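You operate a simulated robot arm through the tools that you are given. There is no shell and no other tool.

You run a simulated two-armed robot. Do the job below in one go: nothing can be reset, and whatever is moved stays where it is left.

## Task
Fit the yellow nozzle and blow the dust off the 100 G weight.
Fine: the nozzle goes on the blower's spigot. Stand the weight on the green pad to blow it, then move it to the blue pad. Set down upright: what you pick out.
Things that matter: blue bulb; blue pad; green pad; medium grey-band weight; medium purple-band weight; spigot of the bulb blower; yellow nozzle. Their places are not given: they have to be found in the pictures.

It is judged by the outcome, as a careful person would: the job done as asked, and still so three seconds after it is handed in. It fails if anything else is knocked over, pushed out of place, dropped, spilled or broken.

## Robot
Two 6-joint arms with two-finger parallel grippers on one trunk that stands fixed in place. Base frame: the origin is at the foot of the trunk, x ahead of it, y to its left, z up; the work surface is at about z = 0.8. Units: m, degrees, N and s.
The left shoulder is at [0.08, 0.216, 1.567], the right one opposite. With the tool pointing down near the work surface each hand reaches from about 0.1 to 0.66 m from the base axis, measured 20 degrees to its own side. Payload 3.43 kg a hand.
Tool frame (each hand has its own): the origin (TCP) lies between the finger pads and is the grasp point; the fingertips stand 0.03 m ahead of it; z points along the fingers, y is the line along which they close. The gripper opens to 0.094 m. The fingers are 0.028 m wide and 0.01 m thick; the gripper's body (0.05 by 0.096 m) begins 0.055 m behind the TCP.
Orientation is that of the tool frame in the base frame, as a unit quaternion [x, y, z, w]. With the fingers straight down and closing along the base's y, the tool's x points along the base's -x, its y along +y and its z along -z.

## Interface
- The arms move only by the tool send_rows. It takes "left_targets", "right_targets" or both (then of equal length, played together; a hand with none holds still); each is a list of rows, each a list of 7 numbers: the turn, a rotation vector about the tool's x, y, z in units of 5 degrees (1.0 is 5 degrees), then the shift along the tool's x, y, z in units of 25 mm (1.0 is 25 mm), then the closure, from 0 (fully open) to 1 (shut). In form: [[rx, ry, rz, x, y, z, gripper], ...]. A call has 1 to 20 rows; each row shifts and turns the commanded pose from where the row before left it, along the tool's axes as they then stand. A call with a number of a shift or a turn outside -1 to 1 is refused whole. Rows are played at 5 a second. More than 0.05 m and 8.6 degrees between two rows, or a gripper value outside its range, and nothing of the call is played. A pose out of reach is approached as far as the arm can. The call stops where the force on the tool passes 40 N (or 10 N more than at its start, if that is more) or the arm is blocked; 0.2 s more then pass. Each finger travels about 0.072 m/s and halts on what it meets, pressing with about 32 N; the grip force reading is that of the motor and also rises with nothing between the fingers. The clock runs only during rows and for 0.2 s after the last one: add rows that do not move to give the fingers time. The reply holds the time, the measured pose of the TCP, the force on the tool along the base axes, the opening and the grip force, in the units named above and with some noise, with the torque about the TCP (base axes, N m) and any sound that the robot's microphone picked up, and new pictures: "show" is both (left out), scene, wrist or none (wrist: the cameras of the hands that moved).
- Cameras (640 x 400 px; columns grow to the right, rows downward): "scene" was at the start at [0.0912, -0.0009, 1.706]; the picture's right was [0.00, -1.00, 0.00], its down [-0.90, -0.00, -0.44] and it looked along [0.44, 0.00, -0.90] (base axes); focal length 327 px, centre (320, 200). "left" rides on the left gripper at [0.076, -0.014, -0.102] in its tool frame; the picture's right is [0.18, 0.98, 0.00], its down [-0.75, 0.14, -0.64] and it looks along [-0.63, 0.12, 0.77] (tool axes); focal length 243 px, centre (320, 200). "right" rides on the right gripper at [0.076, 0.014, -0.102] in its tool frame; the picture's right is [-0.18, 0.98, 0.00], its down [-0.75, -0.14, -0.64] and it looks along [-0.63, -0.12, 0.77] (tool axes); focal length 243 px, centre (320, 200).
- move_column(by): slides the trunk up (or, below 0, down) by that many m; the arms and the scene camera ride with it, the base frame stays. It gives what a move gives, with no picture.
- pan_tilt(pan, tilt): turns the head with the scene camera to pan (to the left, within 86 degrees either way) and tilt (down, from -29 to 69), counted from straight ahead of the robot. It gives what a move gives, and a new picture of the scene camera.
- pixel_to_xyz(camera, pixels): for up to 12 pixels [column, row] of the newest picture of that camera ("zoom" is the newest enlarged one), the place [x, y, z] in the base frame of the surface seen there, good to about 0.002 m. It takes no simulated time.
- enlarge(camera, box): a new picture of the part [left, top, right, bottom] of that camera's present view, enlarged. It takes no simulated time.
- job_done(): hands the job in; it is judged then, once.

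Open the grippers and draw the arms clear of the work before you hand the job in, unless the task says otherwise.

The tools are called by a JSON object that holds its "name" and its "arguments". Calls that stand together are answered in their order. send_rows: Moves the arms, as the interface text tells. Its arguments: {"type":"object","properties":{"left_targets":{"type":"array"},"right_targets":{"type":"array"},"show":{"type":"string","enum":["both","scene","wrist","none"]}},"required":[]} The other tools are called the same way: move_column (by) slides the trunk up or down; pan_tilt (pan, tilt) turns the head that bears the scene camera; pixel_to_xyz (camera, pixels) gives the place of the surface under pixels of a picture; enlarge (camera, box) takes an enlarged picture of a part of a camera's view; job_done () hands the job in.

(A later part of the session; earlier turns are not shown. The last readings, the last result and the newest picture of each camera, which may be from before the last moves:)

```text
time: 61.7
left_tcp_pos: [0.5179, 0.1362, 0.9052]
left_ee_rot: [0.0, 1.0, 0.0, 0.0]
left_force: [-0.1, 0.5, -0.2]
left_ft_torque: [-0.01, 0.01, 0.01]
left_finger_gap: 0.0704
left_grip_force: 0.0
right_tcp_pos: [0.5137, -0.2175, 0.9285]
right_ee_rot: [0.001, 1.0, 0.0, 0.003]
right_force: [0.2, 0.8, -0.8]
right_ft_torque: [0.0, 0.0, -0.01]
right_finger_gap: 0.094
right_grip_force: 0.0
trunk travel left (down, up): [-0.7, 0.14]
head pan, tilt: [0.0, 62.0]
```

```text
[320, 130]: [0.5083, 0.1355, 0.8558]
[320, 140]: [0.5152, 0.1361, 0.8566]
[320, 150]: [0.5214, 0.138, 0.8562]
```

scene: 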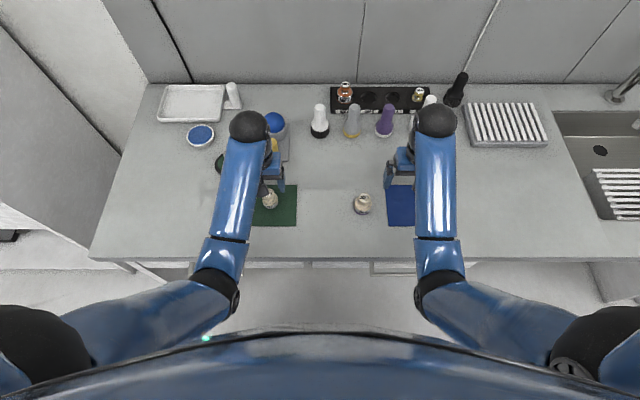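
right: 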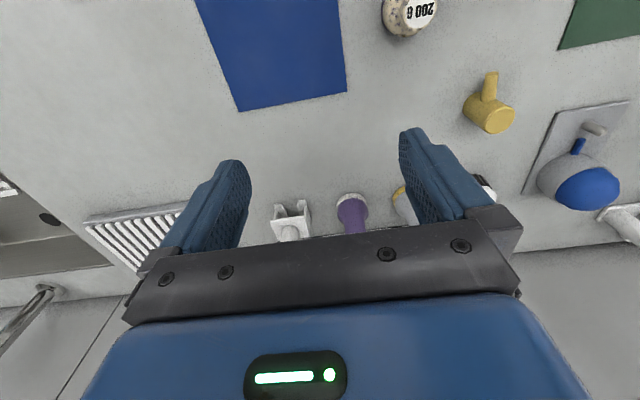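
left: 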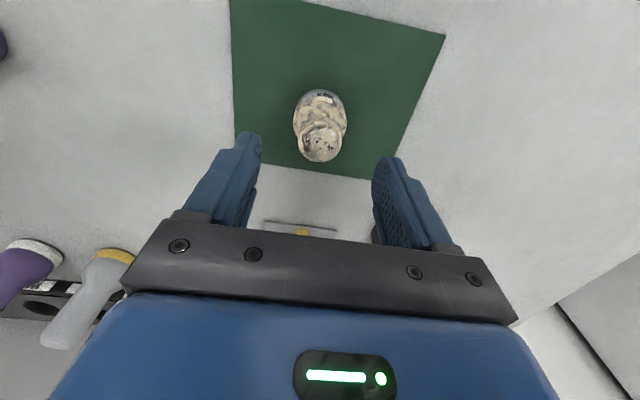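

The weight stands upright on the green pad at (0.517, 0.1375), in line with the spout. Now I close the left fingers and take the hand up and forward over the blower, staying above the nozzle top (z 0.864).

{"name": "send_rows", "arguments": {"left_targets": [[0, 0, 0, 0, 0, -0.5, 0.25], [0, 0, 0, -0.3, 0, -0.3, 0.5], [0, 0, 0, -0.9, 0, -0.3, 0.8], [0, 0, 0, -0.9, 0, -0.3, 1], [0, 0, 0, -0.9, 0, -0.3, 1], [0, 0, 0, -0.9, 0, -0.3, 1], [0, 0, 0, -0.9, 0, -0.3, 1], [0, 0, 0, -0.9, 0, -0.3, 1], [0, 0, 0, -0.9, 0, -0.3, 1], [0, 0, 0, -0.9, 0, 0, 1], [0, 0, 0, 0, 0, 0, 1]], "show": "both"}}

{"name": "enlarge", "arguments": {"camera": "scene", "box": [240, 120, 310, 230]}}

```text
time: 64.1
left_tcp_pos: [0.7049, 0.1373, 0.9775]
left_ee_rot: [0.0, 1.0, 0.0, 0.0]
left_force: [0.2, -0.6, -0.5]
left_ft_torque: [0.0, 0.01, -0.01]
left_finger_gap: 0.0
left_grip_force: 31.9
right_tcp_pos: [0.5147, -0.2176, 0.9283]
right_ee_rot: [0.0, 1.0, -0.001, 0.004]
right_force: [-0.4, 0.9, 0.1]
right_ft_torque: [-0.01, -0.01, 0.01]
right_finger_gap: 0.094
right_grip_force: 0.0
trunk travel left (down, up): [-0.7, 0.14]
head pan, tilt: [0.0, 62.0]
```

scene: 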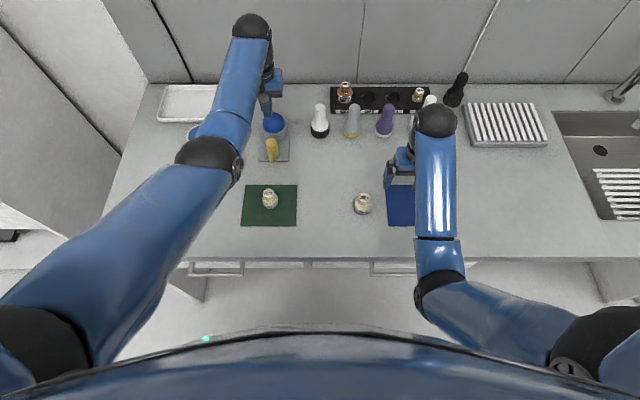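
left: 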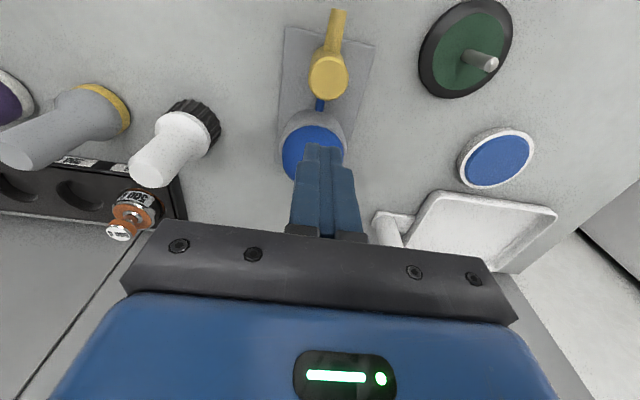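

```text
3.64 times, centred on (275, 175) of scene
```

zoom: 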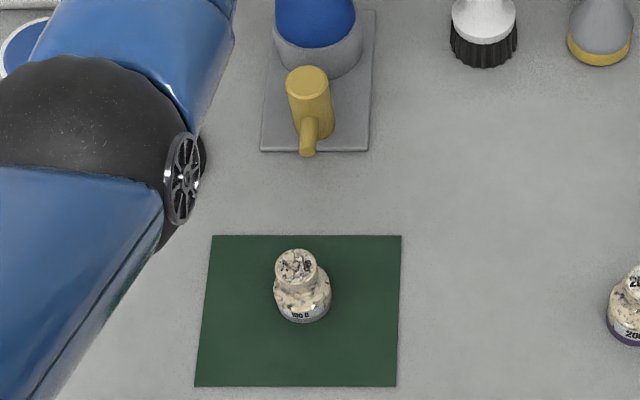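

The spout points down the pad toward the weight. I double-check the spout's line and the bulb's centre from this view.

{"name": "enlarge", "arguments": {"camera": "left", "box": [270, 0, 400, 200]}}

{"name": "pixel_to_xyz", "arguments": {"camera": "left", "pixels": [[329, 76], [338, 12], [337, 20], [335, 35], [334, 45], [312, 145], [312, 135], [290, 150], [340, 140], [300, 165], [285, 155], [345, 150]]}}

{"name": "pixel_to_xyz", "arguments": {"camera": "scene", "pixels": [[274, 118], [274, 124], [268, 122], [280, 122], [274, 130], [263, 128], [287, 128], [269, 196], [269, 204], [272, 150], [271, 158], [274, 136]]}}

```text
2.00 times, centred on (335, 100) of left
```

zoom: 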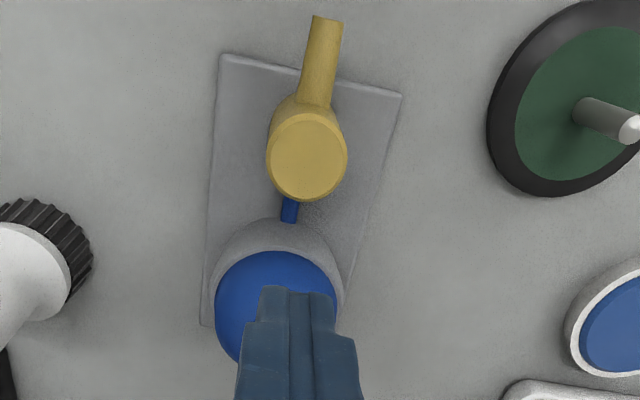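

```text
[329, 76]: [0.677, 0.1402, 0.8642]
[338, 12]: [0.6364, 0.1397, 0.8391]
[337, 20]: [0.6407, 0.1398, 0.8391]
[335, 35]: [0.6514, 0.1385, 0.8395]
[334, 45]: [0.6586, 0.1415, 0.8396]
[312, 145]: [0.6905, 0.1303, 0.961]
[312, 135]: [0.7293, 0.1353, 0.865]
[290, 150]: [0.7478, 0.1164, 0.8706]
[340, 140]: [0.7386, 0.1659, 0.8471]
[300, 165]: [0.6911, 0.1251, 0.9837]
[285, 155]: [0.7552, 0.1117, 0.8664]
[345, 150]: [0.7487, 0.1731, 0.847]
```

```text
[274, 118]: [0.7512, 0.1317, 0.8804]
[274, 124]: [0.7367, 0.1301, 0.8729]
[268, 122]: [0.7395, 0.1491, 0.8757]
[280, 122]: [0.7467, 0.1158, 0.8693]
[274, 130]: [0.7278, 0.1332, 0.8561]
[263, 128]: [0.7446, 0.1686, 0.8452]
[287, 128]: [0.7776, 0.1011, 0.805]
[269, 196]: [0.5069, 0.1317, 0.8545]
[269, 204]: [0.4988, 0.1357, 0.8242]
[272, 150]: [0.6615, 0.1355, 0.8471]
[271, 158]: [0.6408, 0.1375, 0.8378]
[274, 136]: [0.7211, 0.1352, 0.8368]
```

The spout tip and root are both at y≈0.140, so the jet runs along -x onto the weight. I tilt the left fingers 25° forward to gain reach for the bulb at about (0.755, 0.138), dome top z≈0.882.

{"name": "send_rows", "arguments": {"left_targets": [[0, -1, 0, 0, 0, 0, 1], [0, -1, 0, 0, 0, 0, 1], [0, -1, 0, 0, 0, 0, 1], [0, -1, 0, 0, 0, 0, 1], [0, -1, 0, 0, 0, 0, 1], [0, 0, 0, 0, 0, 0, 1]], "show": "wrist"}}

```text
time: 65.5
left_tcp_pos: [0.704, 0.1375, 0.9778]
left_ee_rot: [0.0, 0.976, 0.0, 0.218]
left_force: [0.1, -0.6, -0.2]
left_ft_torque: [0.01, 0.02, -0.01]
left_finger_gap: 0.0
left_grip_force: 31.6
right_tcp_pos: [0.5156, -0.2178, 0.9287]
right_ee_rot: [0.0, 1.0, -0.001, 0.002]
right_force: [0.2, 1.1, 0.4]
right_ft_torque: [-0.01, 0.0, -0.01]
right_finger_gap: 0.0941
right_grip_force: 0.1
trunk travel left (down, up): [-0.7, 0.14]
head pan, tilt: [0.0, 62.0]
```

left: 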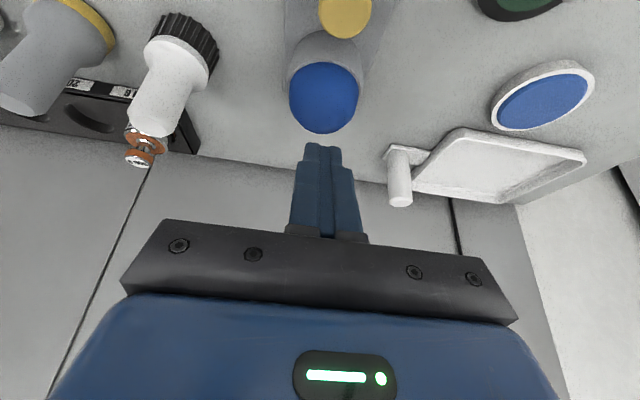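

The tilt is as intended (tool z ≈ (0.43, 0, -0.90)). I move to just above the bulb's dome, TCP (0.754, 0.138, 0.935).

{"name": "send_rows", "arguments": {"left_targets": [[0, 0, 0, -0.265, 0.01, 0.59, 1], [0, 0, 0, -0.265, 0.01, 0.59, 1], [0, 0, 0, -0.265, 0.01, 0.59, 1], [0, 0, 0, -0.265, 0.01, 0.59, 1], [0, 0, 0, 0, 0, 0, 1]], "show": "both"}}

{"name": "enlarge", "arguments": {"camera": "scene", "box": [240, 60, 320, 170]}}

```text
time: 66.7
left_tcp_pos: [0.7537, 0.1384, 0.9361]
left_ee_rot: [0.0, 0.976, 0.0, 0.217]
left_force: [0.8, 0.0, -0.2]
left_ft_torque: [0.0, 0.01, 0.0]
left_finger_gap: 0.0
left_grip_force: 32.6
right_tcp_pos: [0.5142, -0.2179, 0.9293]
right_ee_rot: [0.001, 1.0, 0.0, 0.003]
right_force: [0.2, 0.5, -0.4]
right_ft_torque: [-0.04, 0.0, -0.01]
right_finger_gap: 0.0938
right_grip_force: 0.1
trunk travel left (down, up): [-0.7, 0.14]
head pan, tilt: [0.0, 62.0]
```

scene: 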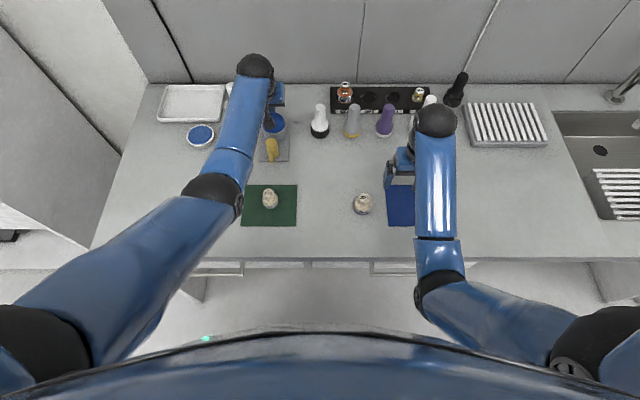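
left: 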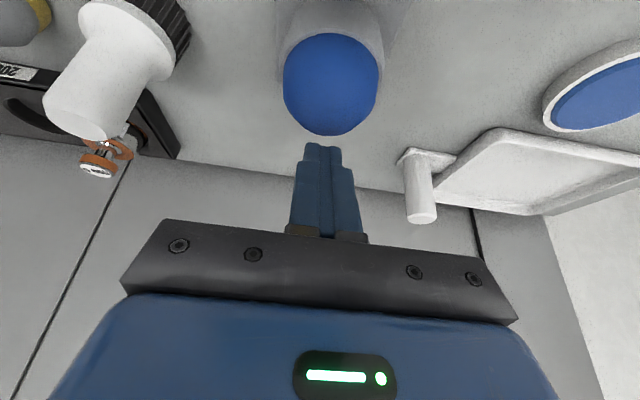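

```text
3.64 times, centred on (280, 115) of scene
```

zoom: 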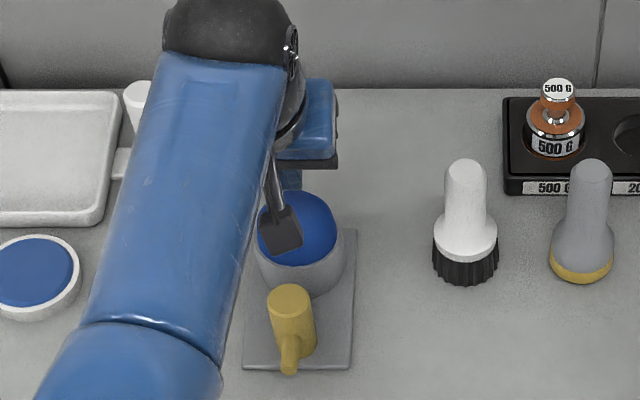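

I check that the point below the fingertips is the dome's top by reading the bulb surface around (326,112) in the left picture.

{"name": "pixel_to_xyz", "arguments": {"camera": "left", "pixels": [[326, 112], [326, 125], [330, 95], [330, 75], [330, 132], [290, 95], [372, 95], [330, 50], [330, 36]]}}

```text
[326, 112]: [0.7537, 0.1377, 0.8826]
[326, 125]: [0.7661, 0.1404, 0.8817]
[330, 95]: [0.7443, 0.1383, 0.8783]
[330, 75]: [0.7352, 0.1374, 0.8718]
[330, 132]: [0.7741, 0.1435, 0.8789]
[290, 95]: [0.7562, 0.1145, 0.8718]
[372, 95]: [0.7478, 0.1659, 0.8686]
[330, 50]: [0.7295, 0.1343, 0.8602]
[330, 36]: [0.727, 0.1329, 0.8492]
```

The dome's apex is near (0.757, 0.138, 0.883), just under the fingertips. I descend vertically 18 mm to light contact.

{"name": "send_rows", "arguments": {"left_targets": [[0, 0, 0, -0.008, 0, 0.27, 1], [0, 0, 0, 0.1, 0, 0.217, 1], [0, 0, 0, 0.1, 0, 0.217, 1], [0, 0, 0, 0, 0, 0, 1]], "show": "wrist"}}

```text
time: 67.7
left_tcp_pos: [0.7567, 0.1377, 0.9176]
left_ee_rot: [0.0, 0.976, -0.001, 0.217]
left_force: [0.1, -0.6, -0.2]
left_ft_torque: [0.0, -0.02, 0.01]
left_finger_gap: 0.0
left_grip_force: 32.0
right_tcp_pos: [0.5139, -0.2176, 0.9288]
right_ee_rot: [0.001, 1.0, -0.001, 0.003]
right_force: [1.1, -0.8, 0.0]
right_ft_torque: [0.01, -0.04, -0.01]
right_finger_gap: 0.0942
right_grip_force: 0.1
trunk travel left (down, up): [-0.7, 0.14]
head pan, tilt: [0.0, 62.0]
```

left: 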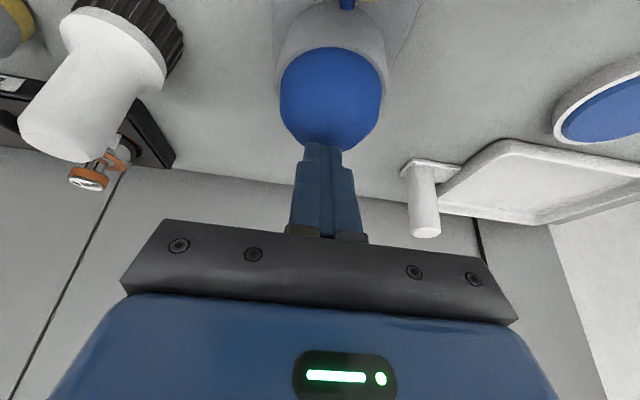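

The fingertips are at the dome with no load yet. I press straight down 10 mm and read force and sound.

{"name": "send_rows", "arguments": {"left_targets": [[0, 0, 0, 0.085, 0, 0.181, 1], [0, 0, 0, 0.085, 0, 0.181, 1], [0, 0, 0, 0, 0, 0, 1]], "show": "wrist"}}

```text
time: 68.5
left_tcp_pos: [0.7569, 0.1381, 0.9065]
left_ee_rot: [0.001, 0.976, 0.0, 0.218]
left_force: [0.3, 0.4, 0.1]
left_ft_torque: [0.04, 0.0, -0.02]
left_finger_gap: 0.0003
left_grip_force: 32.3
right_tcp_pos: [0.5141, -0.2175, 0.9292]
right_ee_rot: [0.001, 1.0, -0.002, 0.004]
right_force: [-0.4, 0.2, 0.0]
right_ft_torque: [0.01, 0.01, 0.03]
right_finger_gap: 0.0938
right_grip_force: 0.1
trunk travel left (down, up): [-0.7, 0.14]
head pan, tilt: [0.0, 62.0]
```

left: 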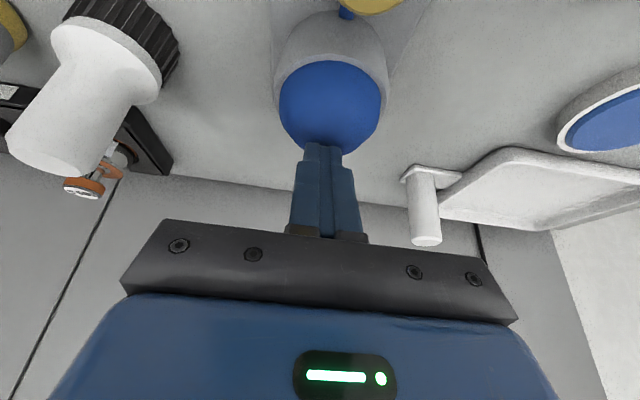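

No load yet, so contact has not been made firmly. I continue pressing down another 10 mm.

{"name": "send_rows", "arguments": {"left_targets": [[0, 0, 0, 0.085, 0, 0.181, 1], [0, 0, 0, 0.085, 0, 0.181, 1], [0, 0, 0, 0, 0, 0, 1]], "show": "wrist"}}

```text
time: 69.3
left_tcp_pos: [0.7557, 0.1386, 0.8973]
left_ee_rot: [0.0, 0.976, 0.001, 0.218]
left_force: [-0.4, -1.1, 2.9]
left_ft_torque: [-0.02, -0.02, -0.04]
left_finger_gap: 0.0002
left_grip_force: 31.9
right_tcp_pos: [0.5155, -0.2182, 0.9292]
right_ee_rot: [0.001, 1.0, -0.001, 0.003]
right_force: [-0.5, 0.2, 0.2]
right_ft_torque: [-0.02, -0.01, 0.0]
right_finger_gap: 0.0939
right_grip_force: 0.1
trunk travel left (down, up): [-0.7, 0.14]
head pan, tilt: [0.0, 62.0]
```

left: 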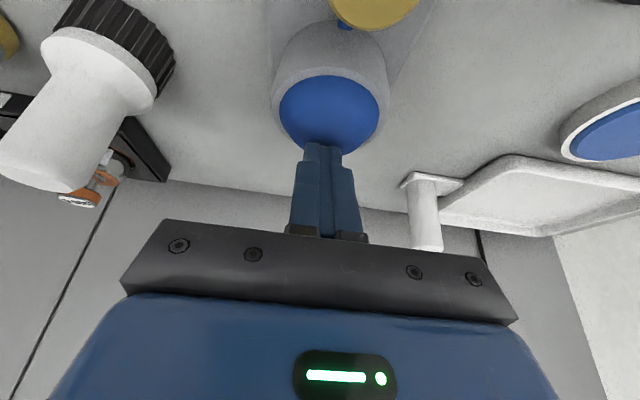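

The dome is sinking into its housing with a light 3 N load. I press further, 8 mm, to complete the stroke.

{"name": "send_rows", "arguments": {"left_targets": [[0, 0, 0, 0.085, 0, 0.181, 1], [0, 0, 0, 0.051, 0, 0.109, 1], [0, 0, 0, 0, 0, 0, 1]], "show": "both"}}

{"name": "enlarge", "arguments": {"camera": "scene", "box": [240, 180, 300, 230]}}

```text
time: 70.1
left_tcp_pos: [0.7566, 0.1377, 0.8904]
left_ee_rot: [0.0, 0.976, 0.001, 0.219]
left_force: [0.1, -1.3, 7.1]
left_ft_torque: [-0.06, -0.01, 0.0]
left_finger_gap: 0.0004
left_grip_force: 31.7
right_tcp_pos: [0.5134, -0.2192, 0.9299]
right_ee_rot: [0.001, 1.0, -0.001, 0.004]
right_force: [0.0, 0.4, -0.4]
right_ft_torque: [0.01, 0.01, 0.02]
right_finger_gap: 0.0939
right_grip_force: 0.0
trunk travel left (down, up): [-0.7, 0.14]
head pan, tilt: [0.0, 62.0]
```

scene: 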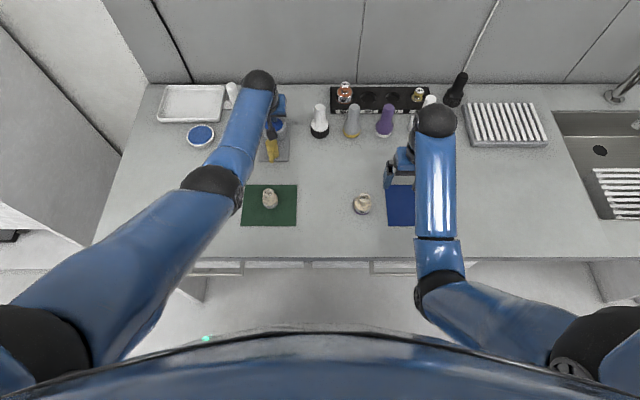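
left: 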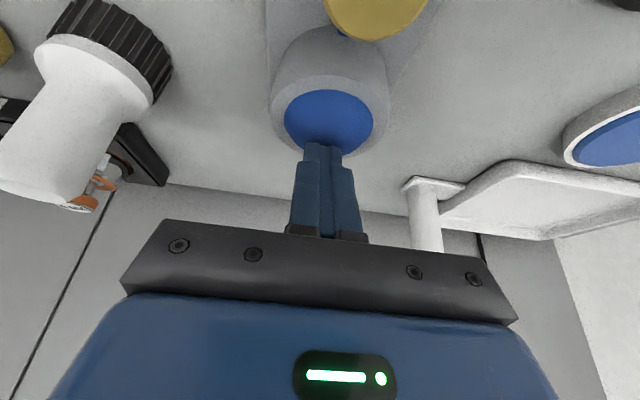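

```text
8.00 times, centred on (270, 205) of scene
```

zoom: 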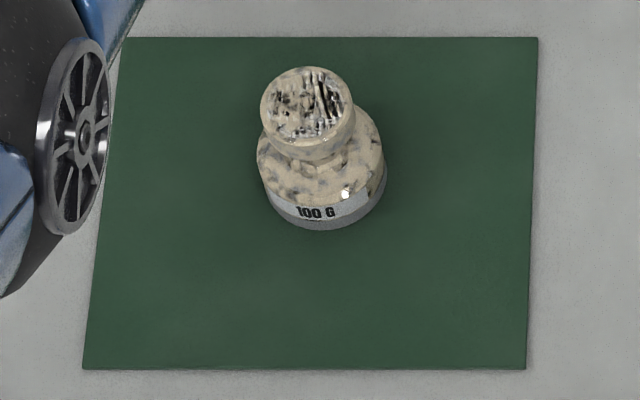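

The bulb is pressed about 25 mm with only 7 N, slowly, and the dust looks unchanged, with no sound heard. A squeeze likely needs speed, so I release and press briskly.

{"name": "send_rows", "arguments": {"left_targets": [[0, 0, 0, -0.4226, 0, -0.9063, 1], [0, 0, 0, 0, 0, 0, 1], [0, 0, 0, 0, 0, 0, 1], [0, 0, 0, 0.4226, 0, 0.9063, 1], [0, 0, 0, 0, 0, 0, 1]], "show": "scene"}}

{"name": "enlarge", "arguments": {"camera": "scene", "box": [240, 180, 300, 230]}}

```text
time: 71.3
left_tcp_pos: [0.7569, 0.1396, 0.8911]
left_ee_rot: [0.0, 0.976, 0.0, 0.219]
left_force: [-2.6, 2.5, 9.6]
left_ft_torque: [0.11, 0.07, -0.05]
left_finger_gap: 0.0001
left_grip_force: 32.1
right_tcp_pos: [0.5135, -0.2164, 0.9311]
right_ee_rot: [0.0, 1.0, -0.001, 0.003]
right_force: [-0.1, 0.3, -0.6]
right_ft_torque: [0.01, 0.0, 0.01]
right_finger_gap: 0.0941
right_grip_force: 0.0
trunk travel left (down, up): [-0.7, 0.14]
head pan, tilt: [0.0, 62.0]
```

scene: 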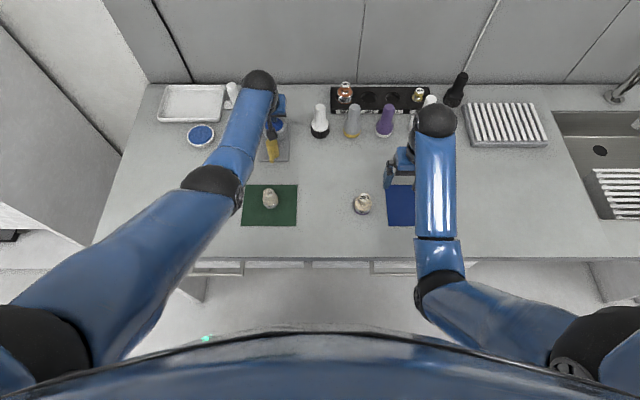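

```text
8.00 times, centred on (270, 205) of scene
```

zoom: 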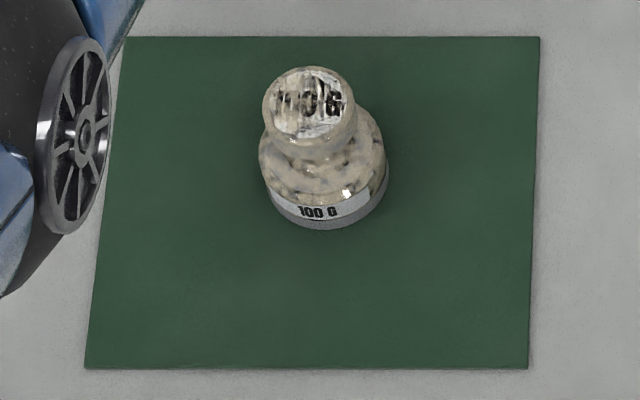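

The brisk squeeze worked: the top now shows more of "100 G". I pump the bulb several more times.

{"name": "send_rows", "arguments": {"left_targets": [[0, 0, 0, -0.4226, 0, -0.9063, 1], [0, 0, 0, 0, 0, 0, 1], [0, 0, 0, 0, 0, 0, 1], [0, 0, 0, 0.4226, 0, 0.9063, 1], [0, 0, 0, 0, 0, 0, 1], [0, 0, 0, -0.4226, 0, -0.9063, 1], [0, 0, 0, 0, 0, 0, 1], [0, 0, 0, 0, 0, 0, 1], [0, 0, 0, 0.4226, 0, 0.9063, 1], [0, 0, 0, 0, 0, 0, 1]], "show": "scene"}}

{"name": "enlarge", "arguments": {"camera": "scene", "box": [240, 180, 300, 230]}}

```text
time: 73.5
left_tcp_pos: [0.7567, 0.1383, 0.8908]
left_ee_rot: [0.0, 0.976, 0.001, 0.218]
left_force: [-1.6, -0.1, 9.2]
left_ft_torque: [0.04, 0.04, -0.03]
left_finger_gap: 0.0
left_grip_force: 32.1
right_tcp_pos: [0.5139, -0.2165, 0.9284]
right_ee_rot: [0.001, 1.0, -0.001, 0.003]
right_force: [0.3, -1.0, 0.0]
right_ft_torque: [0.0, 0.03, 0.01]
right_finger_gap: 0.0941
right_grip_force: 0.0
trunk travel left (down, up): [-0.7, 0.14]
head pan, tilt: [0.0, 62.0]
```

scene: 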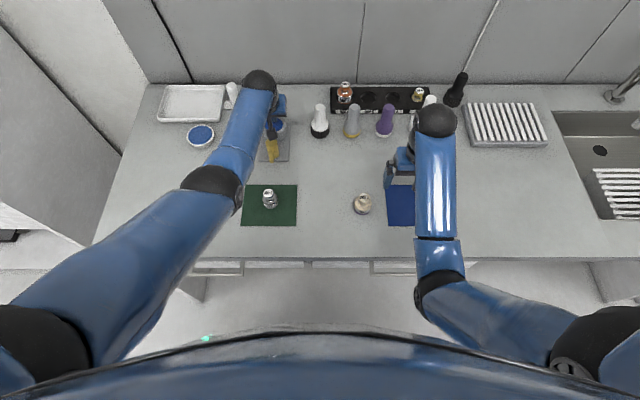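

```text
8.00 times, centred on (270, 205) of scene
```

zoom: 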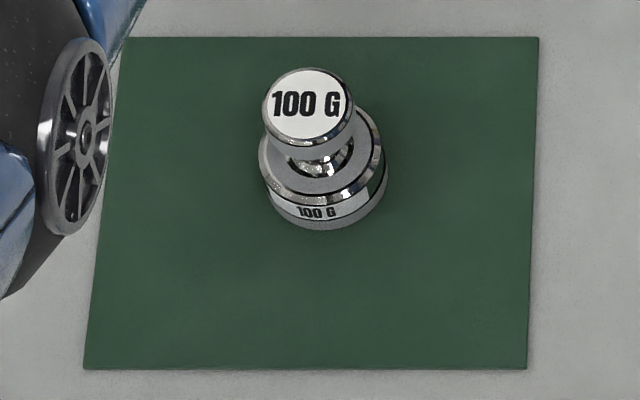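

The weight is clean and bright now, with "100 G" fully legible. I release the bulb by raising the left hand straight up, then un-tilt it.

{"name": "send_rows", "arguments": {"left_targets": [[0, 0, 0, -0.211, 0, -0.453, 1], [0, 0, 0, -0.211, 0, -0.453, 1], [0, 0, 0, -0.338, 0, -0.725, 1], [0, 0, 0, -0.338, 0, -0.725, 1], [0, 0, 0, -0.338, 0, -0.725, 1], [0, 0, 0, 0, 0, 0, 1]], "show": "both"}}

{"name": "enlarge", "arguments": {"camera": "scene", "box": [240, 100, 310, 220]}}

```text
time: 74.9
left_tcp_pos: [0.7564, 0.1393, 0.975]
left_ee_rot: [0.0, 0.976, 0.0, 0.216]
left_force: [0.6, 0.5, -0.2]
left_ft_torque: [-0.02, 0.0, -0.01]
left_finger_gap: 0.0002
left_grip_force: 32.0
right_tcp_pos: [0.5146, -0.2174, 0.9281]
right_ee_rot: [0.001, 1.0, -0.002, 0.004]
right_force: [-0.3, -0.6, 0.3]
right_ft_torque: [0.0, -0.02, 0.02]
right_finger_gap: 0.0938
right_grip_force: 0.0
trunk travel left (down, up): [-0.7, 0.14]
head pan, tilt: [0.0, 62.0]
```

scene: 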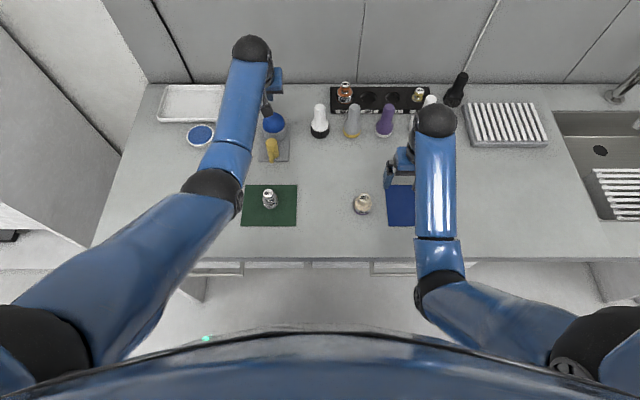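
left: 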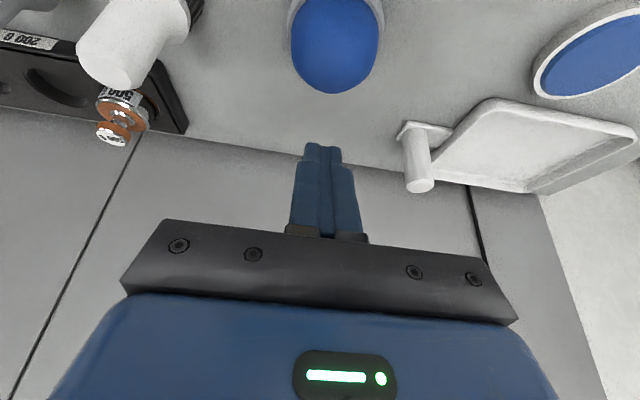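

```text
3.33 times, centred on (275, 160) of scene
```

zoom: 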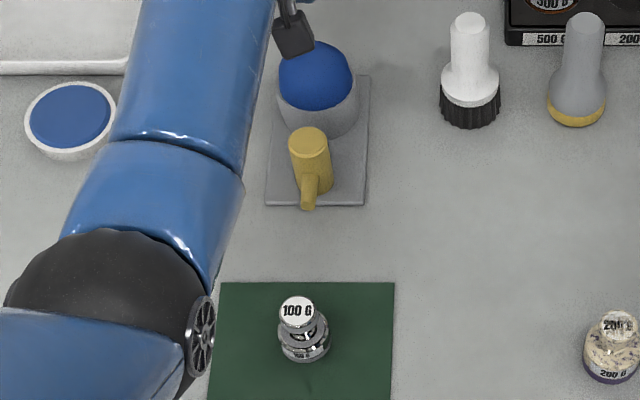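

The bulb has sprung back and the nozzle is in place. I back the left hand off, un-tilt it, and then park it far to the left so the right arm has room.

{"name": "send_rows", "arguments": {"left_targets": [[0, 0, 0, 0.967, 0, -0.451, 1], [0, 0, 0, 0.967, 0, -0.451, 1], [0, 0, 0, 0.967, 0, -0.451, 1], [0, 1, 0, 0, 0, 0, 1], [0, 1, 0, 0, 0, 0, 1], [0, 1, 0, 0, 0, 0, 1], [0, 1, 0, 0, 0, 0, 1], [0, 1, 0, 0, 0, 0, 1], [0, 0, 0, 0, 0, 0, 1]], "show": "none"}}

{"name": "pixel_to_xyz", "arguments": {"camera": "scene", "pixels": [[269, 193], [269, 196], [269, 205], [362, 198], [228, 160], [224, 155]]}}

```text
time: 76.9
left_tcp_pos: [0.6756, 0.1371, 0.9737]
left_ee_rot: [-0.001, 1.0, 0.0, 0.0]
left_force: [-0.9, 0.8, -0.5]
left_ft_torque: [0.0, 0.03, 0.02]
left_finger_gap: 0.0
left_grip_force: 32.0
right_tcp_pos: [0.5138, -0.2179, 0.9298]
right_ee_rot: [0.001, 1.0, -0.001, 0.004]
right_force: [-0.1, 1.1, 0.0]
right_ft_torque: [-0.01, -0.02, 0.01]
right_finger_gap: 0.094
right_grip_force: 0.0
trunk travel left (down, up): [-0.7, 0.14]
head pan, tilt: [0.0, 62.0]
```

```text
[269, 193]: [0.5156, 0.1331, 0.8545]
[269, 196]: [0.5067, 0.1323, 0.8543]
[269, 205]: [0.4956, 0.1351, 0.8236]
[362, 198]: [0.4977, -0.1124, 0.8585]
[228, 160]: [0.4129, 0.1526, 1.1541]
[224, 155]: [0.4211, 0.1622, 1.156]
```

The left hand is upright at (0.676, 0.137, 0.974). I carry it out to the left and park it at about (0.51, 0.42).

{"name": "send_rows", "arguments": {"left_targets": [[0, 0, 0, 0.3, 0.93, 0, 1], [0, 0, 0, 0.5, 0.93, 0, 1], [0, 0, 0, 0.6, 0.93, 0, 0.8], [0, 0, 0, 0.6, 0.93, 0, 0.6], [0, 0, 0, 0.6, 0.93, 0, 0.4], [0, 0, 0, 0.6, 0.93, 0, 0.2], [0, 0, 0, 0.6, 0.93, 0.2, 0], [0, 0, 0, 0.6, 0.93, 0.2, 0], [0, 0, 0, 0.6, 0.93, 0.2, 0], [0, 0, 0, 0.6, 0.93, 0.3, 0], [0, 0, 0, 0.6, 0.93, 0.4, 0], [0, 0, 0, 0.6, 0.93, 0.4, 0], [0, 0, 0, 0, 0, 0, 0]], "show": "scene"}}

```text
time: 79.7
left_tcp_pos: [0.5092, 0.4164, 0.9294]
left_ee_rot: [0.001, 1.0, 0.0, 0.001]
left_force: [0.0, -0.4, -0.9]
left_ft_torque: [-0.04, 0.03, 0.03]
left_finger_gap: 0.0943
left_grip_force: 0.0
left hand out of reach, approached as far as the arm can: row 7
right_tcp_pos: [0.5136, -0.2195, 0.9287]
right_ee_rot: [0.0, 1.0, 0.0, 0.004]
right_force: [-1.0, -0.2, -0.3]
right_ft_torque: [-0.01, 0.01, 0.01]
right_finger_gap: 0.0941
right_grip_force: 0.1
trunk travel left (down, up): [-0.7, 0.14]
head pan, tilt: [0.0, 62.0]
```

scene: 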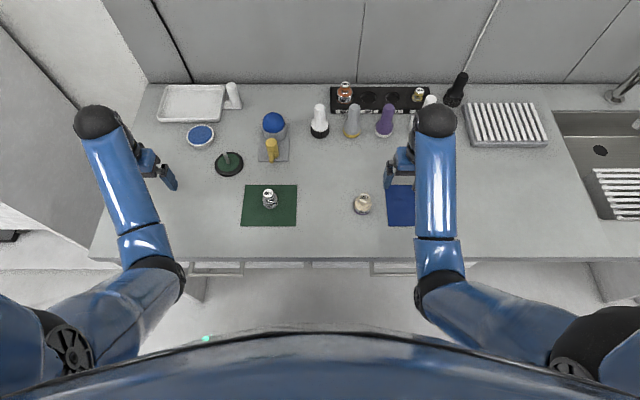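

The left arm is clear. The right hand now goes along a forward detour past the 200 G weight to above the clean weight on the green pad (269,200).

{"name": "send_rows", "arguments": {"right_targets": [[0, 0, 0, -0.5, 0.95, 0, 0], [0, 0, 0, -0.5, 0.95, 0, 0], [0, 0, 0, -0.5, 0.95, 0, 0], [0, 0, 0, 0, 0.95, 0, 0], [0, 0, 0, 0, 0.95, 0, 0], [0, 0, 0, 0, 0.95, 0, 0], [0, 0, 0, 0, 0.95, 0, 0], [0, 0, 0, 0, 0.95, 0, 0], [0, 0, 0, 0, 0.95, 0, 0], [0, 0, 0, 0, 0.95, 0, 0], [0, 0, 0, 0, 0.95, 0, 0], [0, 0, 0, 0, 0.95, 0, 0], [0, 0, 0, 0.45, 0.95, 0, 0], [0, 0, 0, 0.45, 0.95, 0, 0], [0, 0, 0, 0.45, 0.95, 0, 0], [0, 0, 0, 0, 0, 0, 0]], "show": "both"}}

```text
time: 83.1
left_tcp_pos: [0.5087, 0.4159, 0.9302]
left_ee_rot: [0.0, 1.0, 0.0, 0.001]
left_force: [-0.2, 0.2, 0.7]
left_ft_torque: [0.02, -0.01, -0.02]
left_finger_gap: 0.094
left_grip_force: 0.1
right_tcp_pos: [0.5194, 0.1406, 0.9272]
right_ee_rot: [0.0, 1.0, -0.001, 0.004]
right_force: [-0.7, 0.1, -0.1]
right_ft_torque: [0.0, -0.01, 0.0]
right_finger_gap: 0.094
right_grip_force: 0.1
trunk travel left (down, up): [-0.7, 0.14]
head pan, tilt: [0.0, 62.0]
```

scene: 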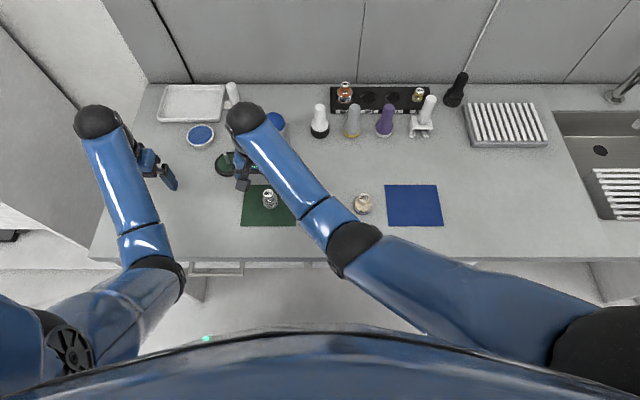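
right: 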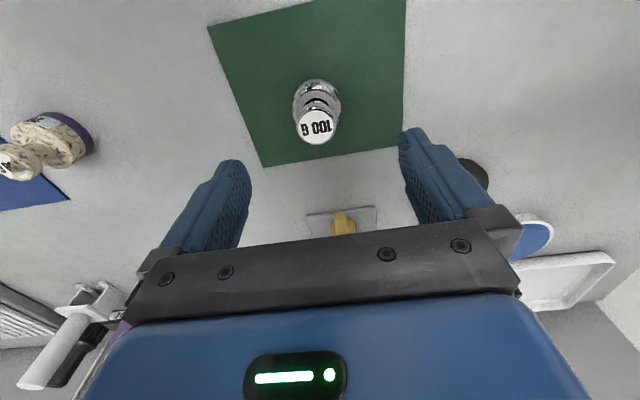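

The right hand is above the clean weight at (316,125) in the right picture. I measure its centre and also the blue pad's corners now that it is fully visible.

{"name": "enlarge", "arguments": {"camera": "right", "box": [270, 60, 370, 170]}}

{"name": "pixel_to_xyz", "arguments": {"camera": "right", "pixels": [[317, 127], [317, 115], [317, 140], [300, 127], [333, 127], [316, 82], [295, 103], [339, 103]]}}

{"name": "pixel_to_xyz", "arguments": {"camera": "scene", "pixels": [[387, 186], [435, 186], [441, 225], [390, 225], [414, 205], [363, 198], [269, 193]]}}

```text
3.64 times, centred on (320, 115) of right
```

zoom: 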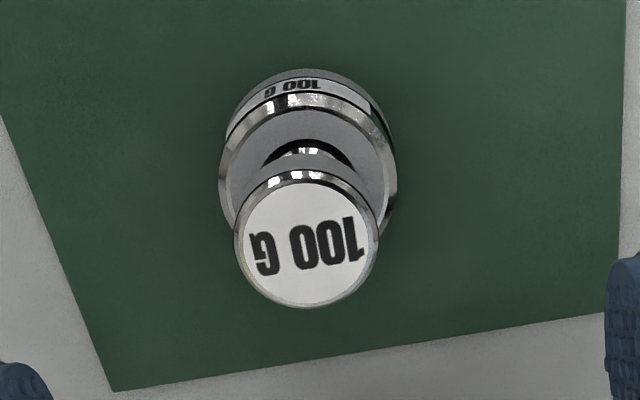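

```text
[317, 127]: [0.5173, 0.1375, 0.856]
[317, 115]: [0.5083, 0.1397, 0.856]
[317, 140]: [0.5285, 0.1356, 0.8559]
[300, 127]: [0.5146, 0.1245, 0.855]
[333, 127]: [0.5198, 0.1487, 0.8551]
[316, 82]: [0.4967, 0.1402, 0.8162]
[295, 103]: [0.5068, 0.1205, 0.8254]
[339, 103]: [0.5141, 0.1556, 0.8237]
```

```text
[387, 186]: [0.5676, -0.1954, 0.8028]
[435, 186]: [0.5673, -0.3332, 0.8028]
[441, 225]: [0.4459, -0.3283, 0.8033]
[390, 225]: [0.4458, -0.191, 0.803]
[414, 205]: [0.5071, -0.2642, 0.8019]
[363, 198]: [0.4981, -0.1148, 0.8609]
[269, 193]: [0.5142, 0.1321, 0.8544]
```

The weight's axis is at (0.517, 0.137), and the blue pad spans x 0.446–0.567, y -0.33 to -0.193. I centre the hand and descend around the weight.

{"name": "send_rows", "arguments": {"right_targets": [[0, 0, 0, 0.09, -0.14, 0, 0.25], [0, 0, 0, 0, 0, 0.7, 0.25], [0, 0, 0, 0, 0, 0.8, 0.25], [0, 0, 0, 0, 0, 0.8, 0.25], [0, 0, 0, 0, 0, 0.7, 0.25], [0, 0, 0, 0, 0, 0.4, 0.25], [0, 0, 0, 0, 0, 0.17, 0.25], [0, 0, 0, 0, 0, 0, 0.25]], "show": "wrist"}}

```text
time: 84.9
left_tcp_pos: [0.5087, 0.4165, 0.9289]
left_ee_rot: [0.0, 1.0, 0.0, 0.001]
left_force: [0.0, 0.2, -0.4]
left_ft_torque: [-0.03, -0.01, -0.02]
left_finger_gap: 0.094
left_grip_force: 0.2
right_tcp_pos: [0.5177, 0.1349, 0.8394]
right_ee_rot: [0.0, 1.0, -0.002, 0.004]
right_force: [-0.6, -0.5, 1.0]
right_ft_torque: [0.01, 0.01, 0.0]
right_finger_gap: 0.0706
right_grip_force: 0.1
trunk travel left (down, up): [-0.7, 0.14]
head pan, tilt: [0.0, 62.0]
```

right: 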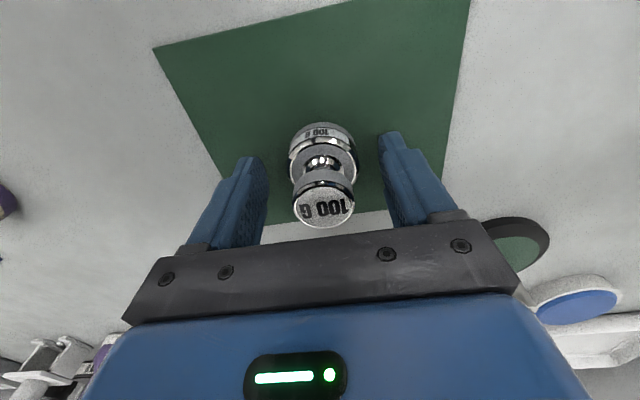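

The weight is centred between the right fingers. I close on it.

{"name": "send_rows", "arguments": {"right_targets": [[0, 0, 0, 0, 0, 0, 0.4], [0, 0, 0, 0, 0, 0, 0.5], [0, 0, 0, 0, 0, 0, 0.7], [0, 0, 0, 0, 0, 0, 1], [0, 0, 0, 0, 0, 0, 1], [0, 0, 0, 0, 0, 0, 1]], "show": "wrist"}}

```text
time: 86.3
left_tcp_pos: [0.5082, 0.4157, 0.9292]
left_ee_rot: [0.0, 1.0, 0.0, 0.001]
left_force: [-0.1, 0.1, -0.1]
left_ft_torque: [-0.03, -0.03, -0.01]
left_finger_gap: 0.0941
left_grip_force: 0.0
right_tcp_pos: [0.5176, 0.1357, 0.8388]
right_ee_rot: [0.0, 1.0, -0.001, 0.003]
right_force: [0.4, -1.3, 1.6]
right_ft_torque: [-0.01, -0.01, -0.01]
right_finger_gap: 0.0406
right_grip_force: 32.0
trunk travel left (down, up): [-0.7, 0.14]
head pan, tilt: [0.0, 62.0]
```

right: 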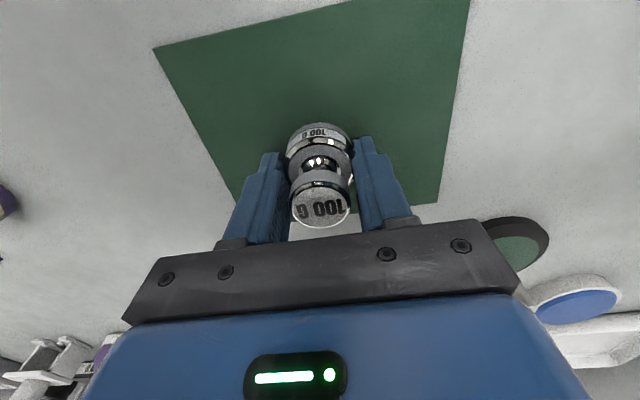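

Gripped at 40.6 mm. I lift slowly and verify that the weight rises with the hand.

{"name": "send_rows", "arguments": {"right_targets": [[0, 0, 0, 0, 0, -0.06, 1], [0, 0, 0, 0, 0, -0.1, 1], [0, 0, 0, 0, 0, -0.15, 1], [0, 0, 0, 0, 0, -0.15, 1], [0, 0, 0, 0, 0, -0.15, 1], [0, 0, 0, 0, 0, 0, 1]], "show": "wrist"}}

{"name": "pixel_to_xyz", "arguments": {"camera": "right", "pixels": [[320, 208], [320, 198], [320, 218], [320, 130]]}}

```text
time: 87.7
left_tcp_pos: [0.5087, 0.4166, 0.9291]
left_ee_rot: [0.0, 1.0, -0.001, 0.0]
left_force: [0.2, -0.8, 0.3]
left_ft_torque: [0.0, -0.01, 0.01]
left_finger_gap: 0.0941
left_grip_force: 0.1
right_tcp_pos: [0.5157, 0.1358, 0.8538]
right_ee_rot: [0.001, 1.0, -0.002, 0.003]
right_force: [0.3, 0.0, -1.1]
right_ft_torque: [-0.02, 0.02, -0.02]
right_finger_gap: 0.0405
right_grip_force: 31.7
trunk travel left (down, up): [-0.7, 0.14]
head pan, tilt: [0.0, 62.0]
```

right: 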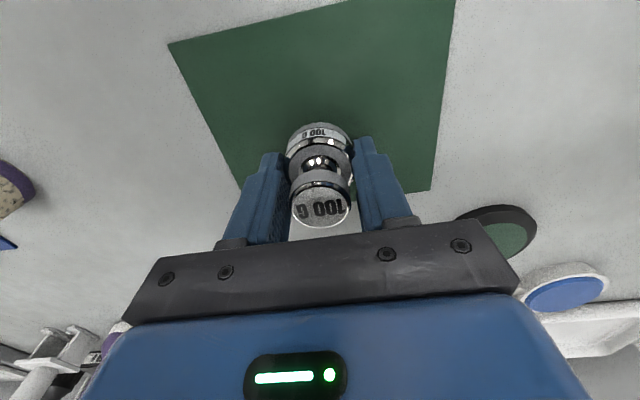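

```text
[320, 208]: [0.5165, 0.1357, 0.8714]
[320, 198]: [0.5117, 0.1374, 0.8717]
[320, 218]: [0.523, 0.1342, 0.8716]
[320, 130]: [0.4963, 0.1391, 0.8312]
```

The weight came up (top z 0.8715). I lift it another 45 mm and begin moving right along a line forward of the 200 G weight.

{"name": "send_rows", "arguments": {"right_targets": [[0, 0, 0, 0, 0, -0.15, 1], [0, 0, 0, 0, 0, -0.22, 1], [0, 0, 0, 0, 0, -0.22, 1], [0, 0, 0, 0, 0, -0.22, 1], [0, 0, 0, 0, 0, -0.22, 1], [0, 0, 0, 0, 0, -0.22, 1], [0, 0, 0, 0, 0, -0.22, 1], [0, 0, 0, 0, 0, -0.2, 1], [0, 0, 0, -0.05, -0.05, -0.1, 1], [0, 0, 0, -0.12, -0.15, 0, 1], [0, 0, 0, -0.2, -0.25, 0, 1], [0, 0, 0, -0.2, -0.32, 0, 1], [0, 0, 0, -0.2, -0.35, 0, 1], [0, 0, 0, -0.2, -0.38, 0, 1], [0, 0, 0, -0.2, -0.4, 0, 1], [0, 0, 0, -0.2, -0.4, 0, 1], [0, 0, 0, -0.2, -0.4, 0, 1], [0, 0, 0, -0.12, -0.4, 0, 1], [0, 0, 0, -0.05, -0.4, 0, 1], [0, 0, 0, 0, -0.4, 0, 1]], "show": "wrist"}}

```text
time: 91.9
left_tcp_pos: [0.5083, 0.4161, 0.9296]
left_ee_rot: [0.0, 1.0, 0.0, 0.0]
left_force: [-0.4, 0.2, -0.3]
left_ft_torque: [-0.01, 0.0, 0.01]
left_finger_gap: 0.0939
left_grip_force: 0.0
right_tcp_pos: [0.5604, 0.037, 0.8985]
right_ee_rot: [0.001, 1.0, -0.001, 0.004]
right_force: [-0.6, 0.3, -0.8]
right_ft_torque: [0.02, 0.0, 0.02]
right_finger_gap: 0.0408
right_grip_force: 32.4
trunk travel left (down, up): [-0.7, 0.14]
head pan, tilt: [0.0, 62.0]
```

right: 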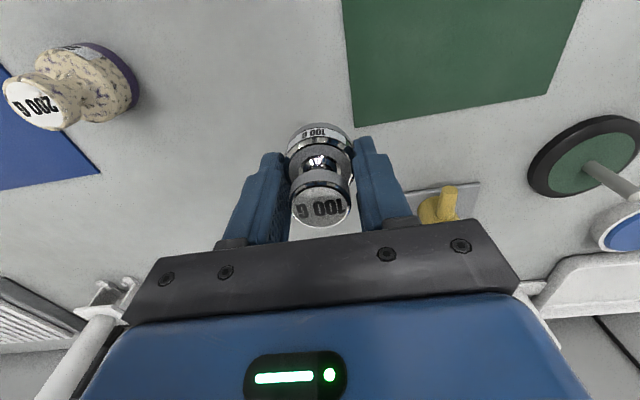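

The weight is held at (0.560, 0.037), z 0.8985. I continue to the right past the 200 G weight.

{"name": "send_rows", "arguments": {"right_targets": [[0, 0, 0, 0, -0.4, 0, 1], [0, 0, 0, 0, -0.42, 0, 1], [0, 0, 0, 0, -0.42, 0, 1], [0, 0, 0, 0, -0.42, 0, 1], [0, 0, 0, 0, -0.42, 0, 1], [0, 0, 0, 0, -0.42, 0, 1], [0, 0, 0, 0, -0.42, 0, 1], [0, 0, 0, 0, -0.42, 0, 1], [0, 0, 0, 0, -0.42, 0, 1], [0, 0, 0, 0, -0.42, 0, 1], [0, 0, 0, 0, -0.42, 0, 1], [0, 0, 0, 0, -0.42, 0, 1], [0, 0, 0, 0, -0.42, 0, 1], [0, 0, 0, 0, -0.42, 0, 1], [0, 0, 0, 0, -0.42, 0, 1], [0, 0, 0, 0, -0.42, 0, 1], [0, 0, 0, 0, -0.42, 0, 1], [0, 0, 0, 0, -0.42, 0, 1], [0, 0, 0, 0, -0.42, 0, 1], [0, 0, 0, 0, -0.42, 0, 1]], "show": "none"}}

```text
time: 96.1
left_tcp_pos: [0.5087, 0.4151, 0.9286]
left_ee_rot: [0.0, 1.0, 0.0, 0.0]
left_force: [0.6, 0.3, -0.4]
left_ft_torque: [0.05, 0.0, -0.01]
left_finger_gap: 0.0939
left_grip_force: 0.1
right_tcp_pos: [0.5589, -0.1727, 0.8994]
right_ee_rot: [0.001, 1.0, -0.001, 0.003]
right_force: [0.5, -0.2, -0.4]
right_ft_torque: [0.08, 0.0, -0.02]
right_finger_gap: 0.0405
right_grip_force: 32.2
trunk travel left (down, up): [-0.7, 0.14]
head pan, tilt: [0.0, 62.0]
```

The weight is past the 200 G one at (0.559, -0.173). I bring it diagonally to above the blue pad's centre (0.507, -0.262).

{"name": "send_rows", "arguments": {"right_targets": [[0, 0, 0, 0, -0.38, 0, 1], [0, 0, 0, 0.1, -0.38, 0, 1], [0, 0, 0, 0.2, -0.38, 0, 1], [0, 0, 0, 0.25, -0.38, 0, 1], [0, 0, 0, 0.25, -0.38, 0, 1], [0, 0, 0, 0.25, -0.38, 0, 1], [0, 0, 0, 0.25, -0.38, 0, 1], [0, 0, 0, 0.25, -0.35, 0, 1], [0, 0, 0, 0.25, -0.3, 0, 1], [0, 0, 0, 0.2, -0.2, 0, 1], [0, 0, 0, 0.1, -0.1, 0, 1], [0, 0, 0, 0, 0, 0, 1]], "show": "both"}}

```text
time: 98.7
left_tcp_pos: [0.5088, 0.4181, 0.9289]
left_ee_rot: [0.0, 1.0, 0.0, 0.0]
left_force: [-0.7, -0.8, 0.5]
left_ft_torque: [0.0, 0.03, 0.0]
left_finger_gap: 0.0941
left_grip_force: 0.1
right_tcp_pos: [0.5071, -0.2616, 0.8991]
right_ee_rot: [0.001, 1.0, -0.001, 0.003]
right_force: [1.0, 0.4, -0.1]
right_ft_torque: [-0.01, 0.02, 0.0]
right_finger_gap: 0.0408
right_grip_force: 31.8
trunk travel left (down, up): [-0.7, 0.14]
head pan, tilt: [0.0, 62.0]
```

scene: 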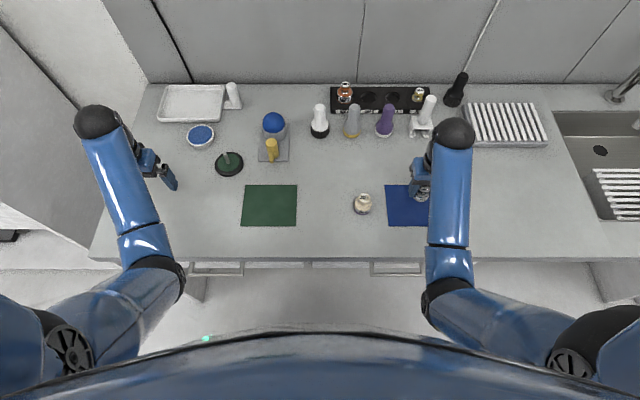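
right: 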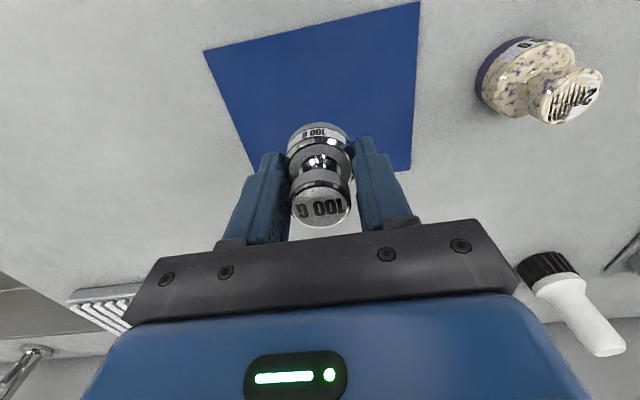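

The weight is above the blue pad's centre. I lower it slowly.

{"name": "send_rows", "arguments": {"right_targets": [[0, 0, 0, 0, 0, 0.1, 1], [0, 0, 0, 0, 0, 0.18, 1], [0, 0, 0, 0, 0, 0.18, 1], [0, 0, 0, 0, 0, 0.18, 1], [0, 0, 0, 0, 0, 0.18, 1], [0, 0, 0, 0, 0, 0.18, 1], [0, 0, 0, 0, 0, 0.18, 1], [0, 0, 0, 0, 0, 0.18, 1], [0, 0, 0, 0, 0, 0.18, 1], [0, 0, 0, 0, 0, 0.18, 1], [0, 0, 0, 0, 0, 0.18, 1], [0, 0, 0, 0, 0, 0.16, 1], [0, 0, 0, 0, 0, 0.12, 1], [0, 0, 0, 0, 0, 0.08, 1], [0, 0, 0, 0, 0, 0, 1]], "show": "wrist"}}

{"name": "pixel_to_xyz", "arguments": {"camera": "right", "pixels": [[320, 208], [320, 130], [320, 100], [260, 100]]}}

```text
time: 101.9
left_tcp_pos: [0.5088, 0.4159, 0.9299]
left_ee_rot: [0.0, 1.0, 0.0, 0.0]
left_force: [-0.5, -0.3, 0.9]
left_ft_torque: [0.01, 0.01, 0.0]
left_finger_gap: 0.094
left_grip_force: 0.0
right_tcp_pos: [0.5084, -0.2618, 0.8424]
right_ee_rot: [0.0, 1.0, 0.0, 0.004]
right_force: [-0.1, -0.6, -1.7]
right_ft_torque: [0.05, -0.01, -0.03]
right_finger_gap: 0.0408
right_grip_force: 31.9
trunk travel left (down, up): [-0.7, 0.14]
head pan, tilt: [0.0, 62.0]
```

right: 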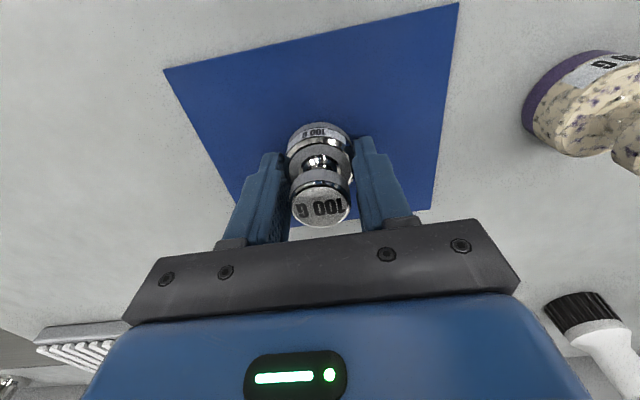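

```text
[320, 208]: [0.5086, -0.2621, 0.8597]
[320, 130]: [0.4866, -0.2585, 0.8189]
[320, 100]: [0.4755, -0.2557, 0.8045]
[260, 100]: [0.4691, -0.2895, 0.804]
```

The top reads z 0.8597, so about 3–4 mm remain. I lower in small steps.

{"name": "send_rows", "arguments": {"right_targets": [[0, 0, 0, 0, 0, 0.05, 1], [0, 0, 0, 0, 0, 0.04, 1], [0, 0, 0, 0, 0, 0.03, 1], [0, 0, 0, 0, 0, 0, 1]], "show": "none"}}

```text
time: 102.9
left_tcp_pos: [0.5092, 0.4155, 0.9292]
left_ee_rot: [0.001, 1.0, 0.0, 0.001]
left_force: [-0.1, 0.0, -0.2]
left_ft_torque: [0.0, -0.01, 0.01]
left_finger_gap: 0.0942
left_grip_force: 0.1
right_tcp_pos: [0.5081, -0.2618, 0.8389]
right_ee_rot: [0.002, 1.0, -0.001, 0.004]
right_force: [-0.3, 0.1, -0.9]
right_ft_torque: [0.0, -0.02, 0.03]
right_finger_gap: 0.0406
right_grip_force: 31.9
trunk travel left (down, up): [-0.7, 0.14]
head pan, tilt: [0.0, 62.0]
```

No contact yet at TCP z 0.8389. I lower another 1.5 mm.

{"name": "send_rows", "arguments": {"right_targets": [[0, 0, 0, 0, 0, 0.03, 1], [0, 0, 0, 0, 0, 0.02, 1], [0, 0, 0, 0, 0, 0, 1]], "show": "none"}}

```text
time: 103.7
left_tcp_pos: [0.5078, 0.4162, 0.9309]
left_ee_rot: [0.0, 1.0, 0.0, 0.001]
left_force: [-0.3, 0.5, -0.3]
left_ft_torque: [0.01, -0.06, 0.03]
left_finger_gap: 0.0942
left_grip_force: 0.2
right_tcp_pos: [0.5082, -0.2615, 0.8399]
right_ee_rot: [0.001, 1.0, -0.002, 0.004]
right_force: [0.1, -0.6, 5.6]
right_ft_torque: [0.13, 0.0, -0.01]
right_finger_gap: 0.0407
right_grip_force: 32.2
trunk travel left (down, up): [-0.7, 0.14]
head pan, tilt: [0.0, 62.0]
```

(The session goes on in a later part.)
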